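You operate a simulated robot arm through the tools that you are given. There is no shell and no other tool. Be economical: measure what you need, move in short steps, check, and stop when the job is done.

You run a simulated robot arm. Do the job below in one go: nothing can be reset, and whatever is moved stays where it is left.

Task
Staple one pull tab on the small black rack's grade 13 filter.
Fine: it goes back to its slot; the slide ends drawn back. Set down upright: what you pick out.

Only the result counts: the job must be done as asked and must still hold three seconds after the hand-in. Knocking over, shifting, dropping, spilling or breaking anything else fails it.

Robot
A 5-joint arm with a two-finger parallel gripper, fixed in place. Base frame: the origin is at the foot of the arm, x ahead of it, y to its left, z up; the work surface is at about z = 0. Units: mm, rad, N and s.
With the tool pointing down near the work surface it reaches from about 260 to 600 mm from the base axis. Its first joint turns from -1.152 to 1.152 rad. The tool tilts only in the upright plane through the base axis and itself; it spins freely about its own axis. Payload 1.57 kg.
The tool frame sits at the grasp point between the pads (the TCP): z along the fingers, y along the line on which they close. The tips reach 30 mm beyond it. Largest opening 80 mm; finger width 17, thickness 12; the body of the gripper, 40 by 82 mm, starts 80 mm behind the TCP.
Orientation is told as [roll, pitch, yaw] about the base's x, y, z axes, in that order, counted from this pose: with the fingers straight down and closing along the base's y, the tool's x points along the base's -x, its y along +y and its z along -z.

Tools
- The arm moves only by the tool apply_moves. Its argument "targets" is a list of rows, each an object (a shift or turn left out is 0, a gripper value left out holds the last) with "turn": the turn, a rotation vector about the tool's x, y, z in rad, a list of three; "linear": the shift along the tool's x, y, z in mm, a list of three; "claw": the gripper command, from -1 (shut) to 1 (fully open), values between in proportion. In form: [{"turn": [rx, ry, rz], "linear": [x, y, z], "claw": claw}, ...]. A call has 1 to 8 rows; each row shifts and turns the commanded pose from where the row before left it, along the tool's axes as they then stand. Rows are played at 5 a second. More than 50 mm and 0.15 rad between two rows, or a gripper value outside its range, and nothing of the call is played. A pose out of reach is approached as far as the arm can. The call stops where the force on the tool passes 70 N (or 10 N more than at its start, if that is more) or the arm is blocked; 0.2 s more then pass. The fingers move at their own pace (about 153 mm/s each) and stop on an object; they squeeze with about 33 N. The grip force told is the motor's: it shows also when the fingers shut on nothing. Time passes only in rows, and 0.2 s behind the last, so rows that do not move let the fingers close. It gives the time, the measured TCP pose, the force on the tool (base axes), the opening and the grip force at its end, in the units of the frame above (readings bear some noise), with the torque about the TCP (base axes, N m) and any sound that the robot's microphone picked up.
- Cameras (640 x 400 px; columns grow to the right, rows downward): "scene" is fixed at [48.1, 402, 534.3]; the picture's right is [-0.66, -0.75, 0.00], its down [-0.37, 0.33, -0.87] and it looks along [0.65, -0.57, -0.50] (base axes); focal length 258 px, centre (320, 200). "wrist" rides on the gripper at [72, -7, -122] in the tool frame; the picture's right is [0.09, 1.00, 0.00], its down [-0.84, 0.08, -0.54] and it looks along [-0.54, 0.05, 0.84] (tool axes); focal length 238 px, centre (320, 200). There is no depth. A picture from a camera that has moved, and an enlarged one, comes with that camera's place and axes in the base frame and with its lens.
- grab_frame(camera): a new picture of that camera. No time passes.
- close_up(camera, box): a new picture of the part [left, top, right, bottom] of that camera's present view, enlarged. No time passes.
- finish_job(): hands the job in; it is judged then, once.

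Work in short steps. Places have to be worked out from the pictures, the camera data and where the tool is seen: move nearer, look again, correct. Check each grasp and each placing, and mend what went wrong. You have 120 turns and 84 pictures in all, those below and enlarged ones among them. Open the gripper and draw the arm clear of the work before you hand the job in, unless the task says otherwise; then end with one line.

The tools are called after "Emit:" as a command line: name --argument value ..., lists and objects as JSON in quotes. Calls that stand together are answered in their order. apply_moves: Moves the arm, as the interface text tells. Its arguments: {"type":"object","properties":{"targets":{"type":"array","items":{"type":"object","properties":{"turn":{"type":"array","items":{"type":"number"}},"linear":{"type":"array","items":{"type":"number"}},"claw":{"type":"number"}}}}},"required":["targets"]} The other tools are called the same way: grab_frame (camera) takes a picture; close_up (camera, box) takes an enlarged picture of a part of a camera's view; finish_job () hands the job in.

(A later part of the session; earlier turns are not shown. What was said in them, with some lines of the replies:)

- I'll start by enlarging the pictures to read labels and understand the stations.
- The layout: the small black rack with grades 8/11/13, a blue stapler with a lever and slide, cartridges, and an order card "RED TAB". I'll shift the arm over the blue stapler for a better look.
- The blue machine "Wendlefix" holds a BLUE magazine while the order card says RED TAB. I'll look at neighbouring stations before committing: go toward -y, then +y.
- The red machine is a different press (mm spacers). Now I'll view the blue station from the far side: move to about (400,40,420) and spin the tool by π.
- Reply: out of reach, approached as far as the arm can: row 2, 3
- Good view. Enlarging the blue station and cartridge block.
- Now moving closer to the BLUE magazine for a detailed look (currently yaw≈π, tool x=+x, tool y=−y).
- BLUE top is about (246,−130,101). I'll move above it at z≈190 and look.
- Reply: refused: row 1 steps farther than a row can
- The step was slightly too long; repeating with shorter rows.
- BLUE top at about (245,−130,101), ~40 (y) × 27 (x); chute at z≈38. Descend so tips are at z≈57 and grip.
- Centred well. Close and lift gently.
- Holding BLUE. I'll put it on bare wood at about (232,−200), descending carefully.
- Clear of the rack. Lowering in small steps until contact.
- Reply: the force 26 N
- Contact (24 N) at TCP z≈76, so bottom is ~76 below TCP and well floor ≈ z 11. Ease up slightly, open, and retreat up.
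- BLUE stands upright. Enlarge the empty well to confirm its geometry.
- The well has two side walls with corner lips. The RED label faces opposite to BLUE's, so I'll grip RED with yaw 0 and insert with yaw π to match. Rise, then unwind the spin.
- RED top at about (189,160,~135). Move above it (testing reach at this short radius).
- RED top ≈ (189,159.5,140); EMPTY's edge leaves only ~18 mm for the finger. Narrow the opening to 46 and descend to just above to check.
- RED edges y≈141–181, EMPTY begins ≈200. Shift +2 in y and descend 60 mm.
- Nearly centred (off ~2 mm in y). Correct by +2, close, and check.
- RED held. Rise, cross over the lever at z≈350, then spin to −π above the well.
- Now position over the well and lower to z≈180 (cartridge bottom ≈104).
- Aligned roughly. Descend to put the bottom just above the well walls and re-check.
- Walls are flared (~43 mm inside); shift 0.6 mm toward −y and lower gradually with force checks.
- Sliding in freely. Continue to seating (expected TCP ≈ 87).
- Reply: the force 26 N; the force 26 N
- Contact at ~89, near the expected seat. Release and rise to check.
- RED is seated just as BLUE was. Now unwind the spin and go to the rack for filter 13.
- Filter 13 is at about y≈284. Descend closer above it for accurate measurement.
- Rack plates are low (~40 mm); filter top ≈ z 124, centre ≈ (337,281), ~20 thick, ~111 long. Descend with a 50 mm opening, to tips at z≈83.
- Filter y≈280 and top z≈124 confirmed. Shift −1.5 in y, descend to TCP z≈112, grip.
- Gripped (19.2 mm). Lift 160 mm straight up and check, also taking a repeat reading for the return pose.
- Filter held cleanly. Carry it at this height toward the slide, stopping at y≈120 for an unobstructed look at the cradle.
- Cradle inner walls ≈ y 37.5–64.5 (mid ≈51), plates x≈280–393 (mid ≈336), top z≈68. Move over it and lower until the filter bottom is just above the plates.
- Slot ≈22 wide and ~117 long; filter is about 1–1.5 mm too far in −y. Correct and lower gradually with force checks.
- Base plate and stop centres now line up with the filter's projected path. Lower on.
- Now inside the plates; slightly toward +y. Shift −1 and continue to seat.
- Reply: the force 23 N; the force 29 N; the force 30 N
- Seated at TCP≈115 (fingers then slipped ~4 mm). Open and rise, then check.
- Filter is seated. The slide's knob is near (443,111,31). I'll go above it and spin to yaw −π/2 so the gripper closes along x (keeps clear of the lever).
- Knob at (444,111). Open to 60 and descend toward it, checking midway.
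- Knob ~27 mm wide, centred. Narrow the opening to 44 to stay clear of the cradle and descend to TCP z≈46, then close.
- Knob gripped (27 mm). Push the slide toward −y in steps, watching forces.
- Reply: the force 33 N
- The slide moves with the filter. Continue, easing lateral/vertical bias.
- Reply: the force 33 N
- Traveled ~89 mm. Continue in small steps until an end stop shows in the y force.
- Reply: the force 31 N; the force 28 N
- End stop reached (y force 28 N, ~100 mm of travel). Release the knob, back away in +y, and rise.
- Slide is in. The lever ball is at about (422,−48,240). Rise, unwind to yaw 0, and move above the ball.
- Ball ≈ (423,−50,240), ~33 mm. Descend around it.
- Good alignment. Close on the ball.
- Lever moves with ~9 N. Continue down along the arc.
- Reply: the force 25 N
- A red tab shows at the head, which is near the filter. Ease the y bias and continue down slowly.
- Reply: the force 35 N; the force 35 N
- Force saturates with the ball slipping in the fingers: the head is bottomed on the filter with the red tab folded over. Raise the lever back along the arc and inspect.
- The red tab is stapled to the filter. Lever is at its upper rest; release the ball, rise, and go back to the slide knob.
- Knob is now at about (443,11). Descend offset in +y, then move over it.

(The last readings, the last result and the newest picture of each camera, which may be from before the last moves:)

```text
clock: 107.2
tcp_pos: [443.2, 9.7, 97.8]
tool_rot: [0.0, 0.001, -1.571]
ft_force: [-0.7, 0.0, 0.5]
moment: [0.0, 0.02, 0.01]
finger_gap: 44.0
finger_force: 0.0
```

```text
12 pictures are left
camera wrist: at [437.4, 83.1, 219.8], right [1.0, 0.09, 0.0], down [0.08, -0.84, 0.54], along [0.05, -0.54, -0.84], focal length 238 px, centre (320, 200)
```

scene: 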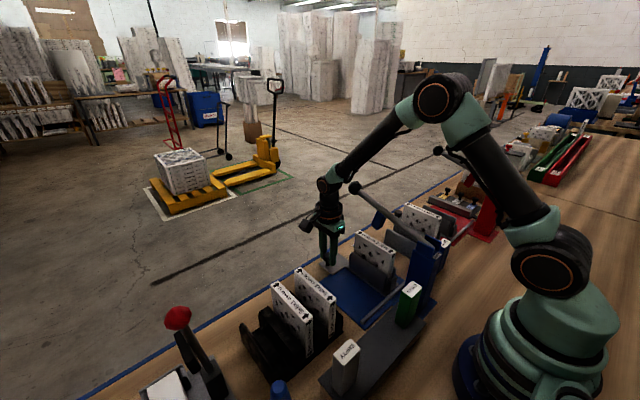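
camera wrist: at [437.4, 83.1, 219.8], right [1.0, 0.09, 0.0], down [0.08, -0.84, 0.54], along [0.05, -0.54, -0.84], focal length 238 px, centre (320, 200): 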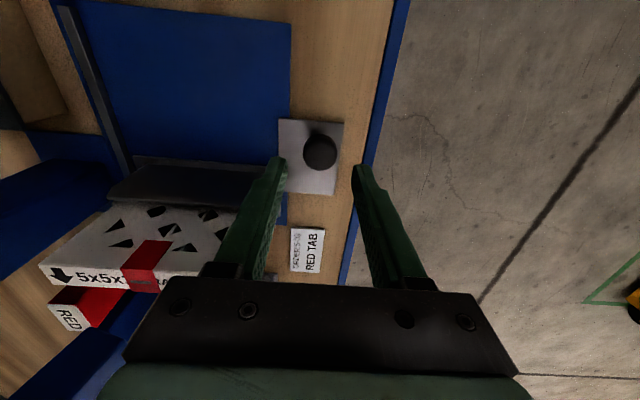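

Aligned. Descend and grip the knob.

Emit:
apply_moves --targets '[{"linear": [1.5, 0.5, 25]}, {"linear": [0, 0, 23]}, {}, {"claw": -1}, {"claw": -1}, {"claw": -1}]'

Emit:
apply_moves --targets '[{"linear": [6, 0, 0]}, {"linear": [10, 0, 0]}, {"linear": [10, 0, 0]}, {"linear": [10, 0, 0]}, {"linear": [10, 0, 0]}, {}]'

Emit:
apply_moves --targets '[{"linear": [10, 0, 0]}, {"linear": [10, 0, 0]}, {"linear": [10, 0, 0]}, {"linear": [10, 0, 0]}, {"linear": [7, 0, 0]}, {}]'

```text
clock: 108.6
tcp_pos: [443.7, 13.1, 49.0]
tool_rot: [-0.006, 0.0, -1.569]
ft_force: [-17.9, 0.2, 2.9]
moment: [-0.01, 0.25, -0.05]
finger_gap: 27.0
finger_force: 37.7
```

```text
clock: 110.0
tcp_pos: [442.8, 57.7, 49.8]
tool_rot: [0.0, 0.0, -1.57]
ft_force: [-5.0, 0.0, -9.2]
moment: [0.04, 0.12, -0.08]
finger_gap: 26.9
finger_force: 37.1
```

```text
clock: 111.4
tcp_pos: [443.6, 107.1, 50.6]
tool_rot: [-0.001, 0.0, -1.571]
ft_force: [-16.2, 1.0, 27.9]
moment: [-0.07, 0.42, -0.03]
finger_gap: 27.3
finger_force: 37.2
```

Almost back (start was y≈110.5). Continue in small steps to the back stop.

Emit:
apply_moves --targets '[{"linear": [2, 0, 0]}, {"linear": [2, 0, 0]}, {}]'

Emit:
apply_moves --targets '[{"linear": [2, 0, 0]}, {"linear": [1, 0, 0]}, {}]'

```text
clock: 112.2
tcp_pos: [443.8, 109.8, 50.4]
tool_rot: [0.002, 0.0, -1.57]
ft_force: [-11.0, -0.5, 27.6]
moment: [-0.09, 0.26, -0.05]
finger_gap: 27.0
finger_force: 37.4
```

```text
clock: 113.0
tcp_pos: [443.2, 112.6, 50.2]
tool_rot: [0.0, -0.001, -1.571]
ft_force: [-6.4, -0.2, 18.1]
moment: [-0.09, 0.15, -0.04]
finger_gap: 27.2
finger_force: 36.8
```

Emit:
apply_moves --targets '[{"linear": [1.5, 0, 0]}, {}]'

Emit:
apply_moves --targets '[{"linear": [1.5, 0, 0]}, {}]'

```text
clock: 113.6
tcp_pos: [444.2, 113.5, 50.3]
tool_rot: [-0.001, 0.0, -1.571]
ft_force: [-4.3, -13.4, 14.3]
moment: [-0.32, 0.09, 0.07]
finger_gap: 27.1
finger_force: 37.6
```

```text
clock: 114.2
tcp_pos: [442.9, 113.5, 49.2]
tool_rot: [0.001, -0.001, -1.575]
ft_force: [2.0, -27.0, 6.4]
moment: [-0.52, -0.08, 0.02]
finger_gap: 27.2
finger_force: 37.9
```

Back stop reached (−27 N). Ease, release, rise, and unwind to yaw 0.

Emit:
apply_moves --targets '[{"linear": [-1.5, 0, 0]}, {"claw": 0.1}, {}, {"linear": [0, 0, -45]}, {"linear": [0, 0, -45]}, {"linear": [0, 0, -45]}, {"linear": [0, 0, -45]}, {"linear": [0, 0, -20]}]'

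Emit:
apply_moves --targets '[{"turn": [0, 0, -0.1428]}, {"turn": [0, 0, -0.1428]}, {"turn": [0, 0, -0.1428]}, {"turn": [0, 0, -0.1428]}, {"turn": [0, 0, -0.1428]}, {"turn": [0, 0, -0.1428]}, {"turn": [0, 0, -0.1428]}, {"turn": [0, 0, -0.1428]}]'

Emit:
apply_moves --targets '[{"turn": [0, 0, -0.1428]}, {"turn": [0, 0, -0.1428]}, {"turn": [0, 0, -0.1428]}, {"linear": [36, -20, 0], "claw": 0.25}, {"linear": [36, -20, 0]}, {"linear": [36, -20, 20]}, {"linear": [0, 0, 30]}, {}]'

Emit:
grab_frame --camera "wrist"

```text
clock: 116.0
tcp_pos: [443.0, 115.4, 250.1]
tool_rot: [-0.001, -0.001, -1.572]
ft_force: [0.5, 0.1, -0.3]
moment: [0.0, 0.01, 0.0]
finger_gap: 43.8
finger_force: 0.0
```

```text
clock: 117.8
tcp_pos: [444.5, 113.5, 249.8]
tool_rot: [0.0, 0.002, -0.426]
ft_force: [-0.2, -0.3, 0.0]
moment: [-0.04, 0.0, -0.01]
finger_gap: 44.2
finger_force: 0.1
```

```text
clock: 119.6
tcp_pos: [337.6, 53.2, 200.2]
tool_rot: [-0.001, 0.002, 0.001]
ft_force: [-0.4, -1.0, 0.4]
moment: [0.03, 0.0, 0.0]
finger_gap: 50.0
finger_force: 0.3
```

```text
11 pictures are left
camera wrist: at [266.1, 47.8, 322.2], right [-0.09, 1.0, 0.0], down [0.84, 0.08, 0.54], along [0.54, 0.05, -0.84], focal length 238 px, centre (320, 200)
```

wrist: 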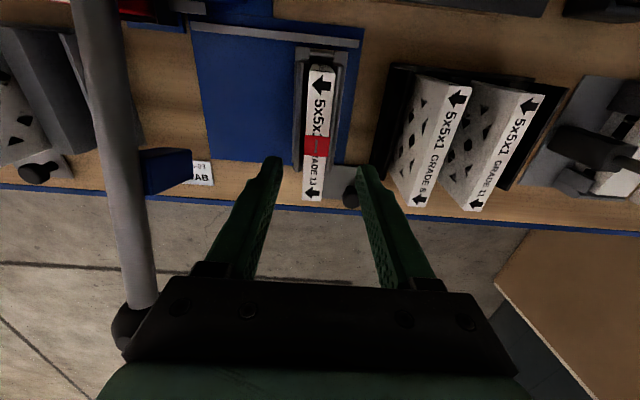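

Slide's back and the filter sits at centre (336.5,52); the tab is at its middle (x≈337). I'll grip beside the tab at x≈311 so it isn't squeezed.

Emit:
apply_moves --targets '[{"linear": [26, -1.2, 20]}, {"linear": [0, 0, 40]}, {"linear": [0, 0, 27]}, {}]'

Emit:
grab_frame --camera "wrist"

```text
clock: 120.6
tcp_pos: [311.5, 54.8, 111.0]
tool_rot: [0.0, 0.0, 0.0]
ft_force: [-0.2, -0.4, -0.2]
moment: [0.0, 0.02, 0.02]
finger_gap: 50.1
finger_force: 0.0
```

```text
10 pictures are left
camera wrist: at [239.9, 48.6, 233.4], right [-0.09, 1.0, 0.0], down [0.84, 0.08, 0.54], along [0.54, 0.05, -0.84], focal length 238 px, centre (320, 200)
```

wrist: 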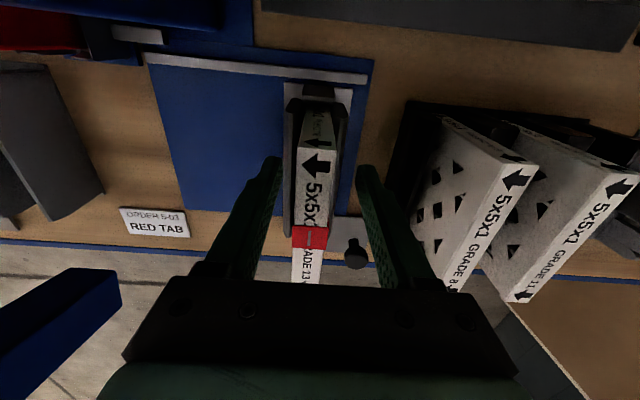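

Shift −3 in y (filter is slightly left) and 3 mm further from the tab, then grip and lift.

Emit:
apply_moves --targets '[{"linear": [3, -3, 0]}, {}, {"claw": -1}, {"claw": -1}, {"claw": -1}]'

Emit:
apply_moves --targets '[{"linear": [0, 0, -10]}, {"linear": [0, 0, -30]}, {"linear": [0, 0, -40]}, {"linear": [0, 0, -45]}, {"linear": [0, 0, -45]}, {}]'

Emit:
grab_frame --camera "wrist"

```text
clock: 121.8
tcp_pos: [308.1, 50.6, 112.1]
tool_rot: [0.0, -0.001, -0.002]
ft_force: [0.0, 0.7, 0.2]
moment: [-0.02, 0.0, 0.02]
finger_gap: 19.5
finger_force: 33.3
```

```text
clock: 123.2
tcp_pos: [305.6, 49.7, 284.7]
tool_rot: [0.0, 0.0, -0.002]
ft_force: [-0.3, 0.0, -0.7]
moment: [-0.01, -0.03, -0.02]
finger_gap: 19.5
finger_force: 33.1
```

```text
9 pictures are left
camera wrist: at [234.6, 44.4, 406.8], right [-0.09, 1.0, 0.0], down [0.84, 0.08, 0.54], along [0.54, 0.05, -0.84], focal length 238 px, centre (320, 200)
```

wrist: 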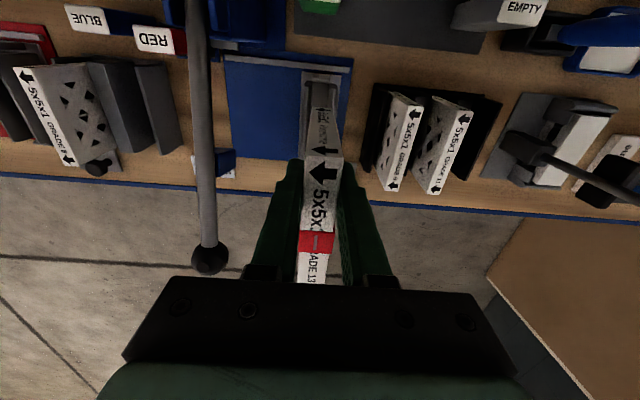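

Held well. Filter centre ≈ TCP+29 in x, so only a y move is needed (+231) to its slot; bottom passes at z≈180, above the neighbours.

Emit:
apply_moves --targets '[{"linear": [0, 46, 0]}, {"linear": [0, 46, 0]}, {"linear": [0, 46, 0]}, {"linear": [0, 46, 0]}, {"linear": [0, 47, 0]}, {"linear": [0, 0, 40]}, {"linear": [0, 0, 40]}, {}]'

Emit:
apply_moves --targets '[{}]'

Emit:
grab_frame --camera "wrist"

Emit:
close_up --camera "scene" --box '[220, 240, 360, 380]'

```text
clock: 125.0
tcp_pos: [306.5, 278.1, 201.3]
tool_rot: [0.0, -0.002, -0.001]
ft_force: [-0.4, -0.4, -0.6]
moment: [-0.01, 0.06, 0.01]
finger_gap: 19.4
finger_force: 33.2
```

```text
clock: 125.4
tcp_pos: [305.8, 277.2, 202.8]
tool_rot: [0.0, 0.001, -0.002]
ft_force: [-0.3, 0.9, -1.1]
moment: [0.02, 0.0, -0.03]
finger_gap: 19.6
finger_force: 33.1
```

```text
8 pictures are left
camera wrist: at [235.3, 272.0, 324.3], right [-0.09, 1.0, 0.0], down [0.84, 0.08, 0.54], along [0.54, 0.05, -0.84], focal length 238 px, centre (320, 200)
```

wrist: 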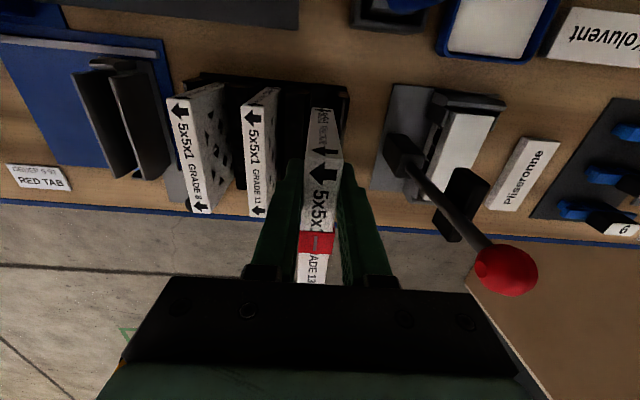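

```text
2.86 times, centred on (290, 310) of scene
camera zoom: at [48.1, 402.0, 534.3], right [-0.66, -0.75, 0.0], down [-0.37, 0.33, -0.87], along [0.65, -0.57, -0.5], focal length 738 px, centre (406, -114)
```

zoom: 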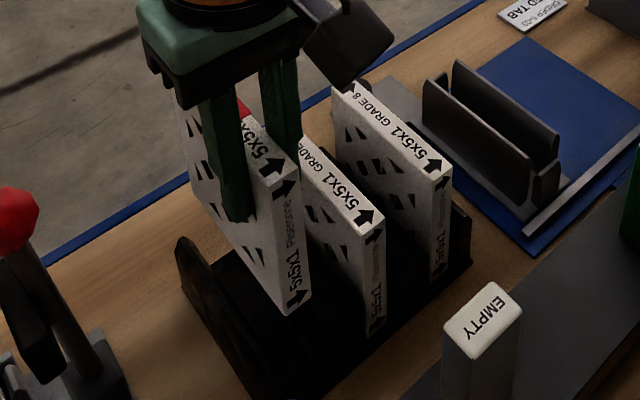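

Needs about +3 mm in y. Adjust, lower so the bottom is just above the rack plates, and inspect.

Emit:
apply_moves --targets '[{"linear": [0, 3, 0]}, {"linear": [0, 0, 25]}, {"linear": [0, 0, 15]}, {}]'

Emit:
close_up --camera "wrist" --box '[270, 70, 380, 150]'

Emit:
close_up --camera "scene" --box '[220, 240, 360, 380]'

```text
clock: 126.4
tcp_pos: [306.1, 281.9, 163.7]
tool_rot: [-0.001, -0.002, -0.002]
ft_force: [-0.1, -0.3, -0.8]
moment: [0.03, 0.03, -0.01]
finger_gap: 19.4
finger_force: 32.6
```

```text
5.00 times, centred on (325, 110) of wrist
camera zoom: at [235.3, 275.3, 285.9], right [-0.09, 1.0, 0.0], down [0.84, 0.08, 0.54], along [0.54, 0.05, -0.84], focal length 1192 px, centre (295, 650)
```

zoom: 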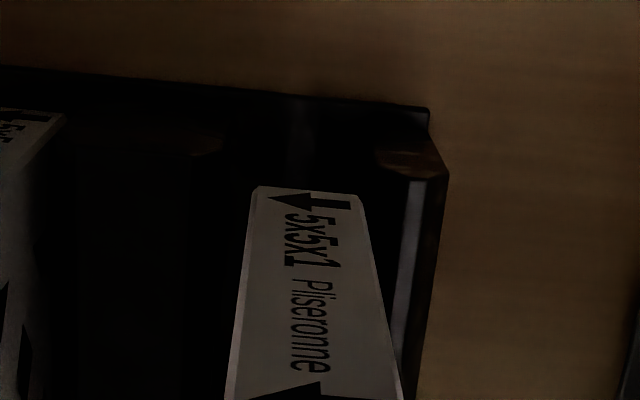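

```text
2.86 times, centred on (290, 310) of scene
camera zoom: at [48.1, 402.0, 534.3], right [-0.66, -0.75, 0.0], down [-0.37, 0.33, -0.87], along [0.65, -0.57, -0.5], focal length 738 px, centre (406, -114)
```

zoom: 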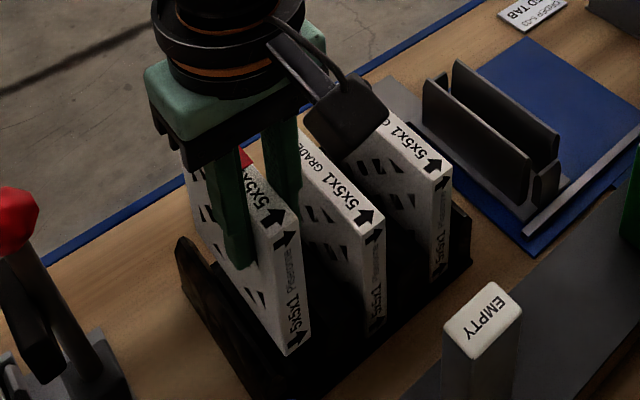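

Well aligned with the slot and with its original line in the scene. Lower with force checks.

Emit:
apply_moves --targets '[{"linear": [0, 0, 8]}, {"linear": [0, 0, 8]}, {}]'

Emit:
apply_moves --targets '[{"linear": [0, 0, 6]}, {"linear": [0, 0, 6]}, {}]'

Emit:
apply_moves --targets '[{"linear": [0, 0, 5]}, {"linear": [0, 0, 5]}, {}]'

Emit:
apply_moves --targets '[{"linear": [0, 0, 4]}, {"linear": [0, 0, 3]}, {}]'

```text
clock: 127.2
tcp_pos: [306.3, 282.6, 147.3]
tool_rot: [0.0, 0.001, 0.0]
ft_force: [0.3, -0.3, -0.2]
moment: [0.04, 0.01, 0.02]
finger_gap: 19.2
finger_force: 32.9
```

```text
clock: 128.0
tcp_pos: [309.1, 283.9, 134.8]
tool_rot: [0.0, 0.0, 0.0]
ft_force: [-0.3, -0.1, -0.7]
moment: [-0.02, 0.04, -0.03]
finger_gap: 19.3
finger_force: 33.1
```

```text
clock: 128.8
tcp_pos: [307.7, 283.8, 124.6]
tool_rot: [0.0, 0.0, -0.001]
ft_force: [-0.1, -1.1, -0.8]
moment: [-0.02, 0.02, 0.0]
finger_gap: 19.3
finger_force: 33.0
```

```text
clock: 129.6
tcp_pos: [305.9, 283.9, 118.9]
tool_rot: [0.001, -0.001, -0.001]
ft_force: [-0.4, 0.6, -0.6]
moment: [0.05, 0.0, 0.03]
finger_gap: 19.3
finger_force: 32.8
```

Free so far. Shift −1 in y and lower to the floor (expected TCP≈108).

Emit:
apply_moves --targets '[{"linear": [0, -1, 0]}, {"linear": [0, 0, 3]}, {"linear": [0, 0, 3]}, {}]'

Emit:
apply_moves --targets '[{"linear": [0, 0, 1.5]}, {"linear": [0, 0, 1.5]}, {}]'

Emit:
apply_moves --targets '[{"linear": [0, 0, 1.5]}, {}]'

```text
clock: 130.6
tcp_pos: [307.2, 283.0, 112.5]
tool_rot: [0.002, 0.0, 0.0]
ft_force: [0.1, 0.4, 0.0]
moment: [-0.03, 0.0, 0.0]
finger_gap: 19.5
finger_force: 32.8
```

```text
clock: 131.4
tcp_pos: [306.9, 283.0, 109.4]
tool_rot: [0.0, 0.0, 0.001]
ft_force: [-1.0, 0.0, -0.8]
moment: [-0.02, 0.0, 0.01]
finger_gap: 19.2
finger_force: 32.8
```

```text
clock: 132.0
tcp_pos: [307.4, 283.5, 108.3]
tool_rot: [-0.001, 0.001, 0.001]
ft_force: [-0.6, -0.3, -0.3]
moment: [0.03, 0.03, -0.01]
finger_gap: 19.4
finger_force: 33.2
```

Emit:
apply_moves --targets '[{"linear": [0, 0, 1]}, {}]'

Emit:
apply_moves --targets '[{"linear": [0, 0, 1]}, {}]'

Emit:
apply_moves --targets '[{"linear": [0, 0, 1]}, {}]'

```text
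clock: 132.6
tcp_pos: [307.7, 283.7, 106.9]
tool_rot: [0.0, 0.002, 0.002]
ft_force: [-3.3, -1.2, 9.2]
moment: [-0.1, 0.02, -0.01]
finger_gap: 19.3
finger_force: 32.7
```

```text
clock: 133.2
tcp_pos: [308.3, 284.5, 107.5]
tool_rot: [0.001, -0.002, 0.0]
ft_force: [-11.2, -2.1, 26.9]
moment: [-0.19, 0.18, 0.0]
finger_gap: 19.1
finger_force: 33.1
```

```text
clock: 133.8
tcp_pos: [308.2, 283.8, 106.0]
tool_rot: [0.005, -0.004, 0.0]
ft_force: [-3.6, 0.0, 29.6]
moment: [-0.07, -0.15, -0.01]
finger_gap: 19.4
finger_force: 33.0
```

Seated on the floor. Ease up, open moderately (neighbour clearance) and rise, then inspect.

Emit:
apply_moves --targets '[{"linear": [0, 0, -1]}, {"claw": 0.1}, {}, {"linear": [0, 0, -30]}, {"linear": [0, 0, -45]}, {"linear": [0, 0, -45]}, {"linear": [0, 0, -45]}, {"linear": [0, 0, -40]}]'

Emit:
grab_frame --camera "wrist"

Emit:
grab_frame --camera "scene"

```text
clock: 135.6
tcp_pos: [306.2, 282.9, 311.8]
tool_rot: [0.001, 0.002, 0.0]
ft_force: [0.2, 0.1, -0.8]
moment: [-0.01, 0.0, -0.02]
finger_gap: 43.9
finger_force: 0.0
```

```text
4 pictures are left
camera wrist: at [234.2, 276.6, 434.8], right [-0.09, 1.0, 0.0], down [0.84, 0.08, 0.54], along [0.54, 0.05, -0.84], focal length 238 px, centre (320, 200)
```

wrist: 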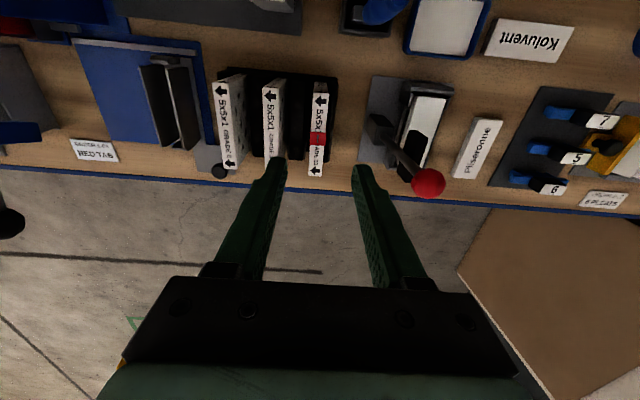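

```text
3 pictures are left
```

scene: 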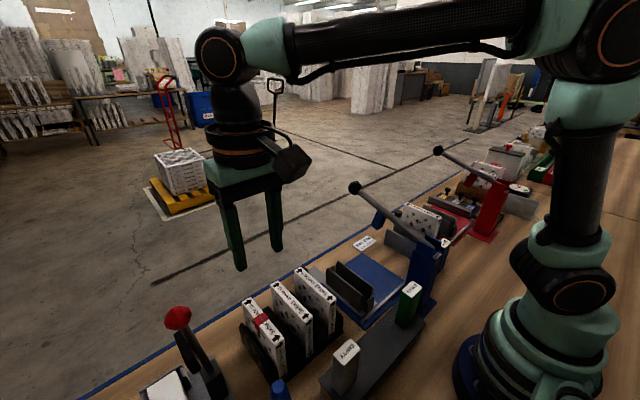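

The filter is back in its slot with its red tab, the slide is drawn back, and the lever is up. Open fully, draw clear, and hand in.

Emit:
apply_moves --targets '[{"linear": [0, -30, -30], "claw": 1}, {"linear": [0, -30, -20]}, {}]'

Emit:
finish_job

```text
clock: 136.4
tcp_pos: [306.6, 223.6, 361.4]
tool_rot: [0.0, -0.001, -0.001]
ft_force: [-0.9, 0.2, -0.3]
moment: [0.0, -0.03, 0.0]
finger_gap: 80.0
finger_force: 0.0
```

```text
The job is handed in.
```

The grade 13 filter now has one red pull tab, as the order card asked, and is back in its slot in the small black rack; the slide is drawn back, and the BLUE cartridge I swapped out for RED stands upright on the table.
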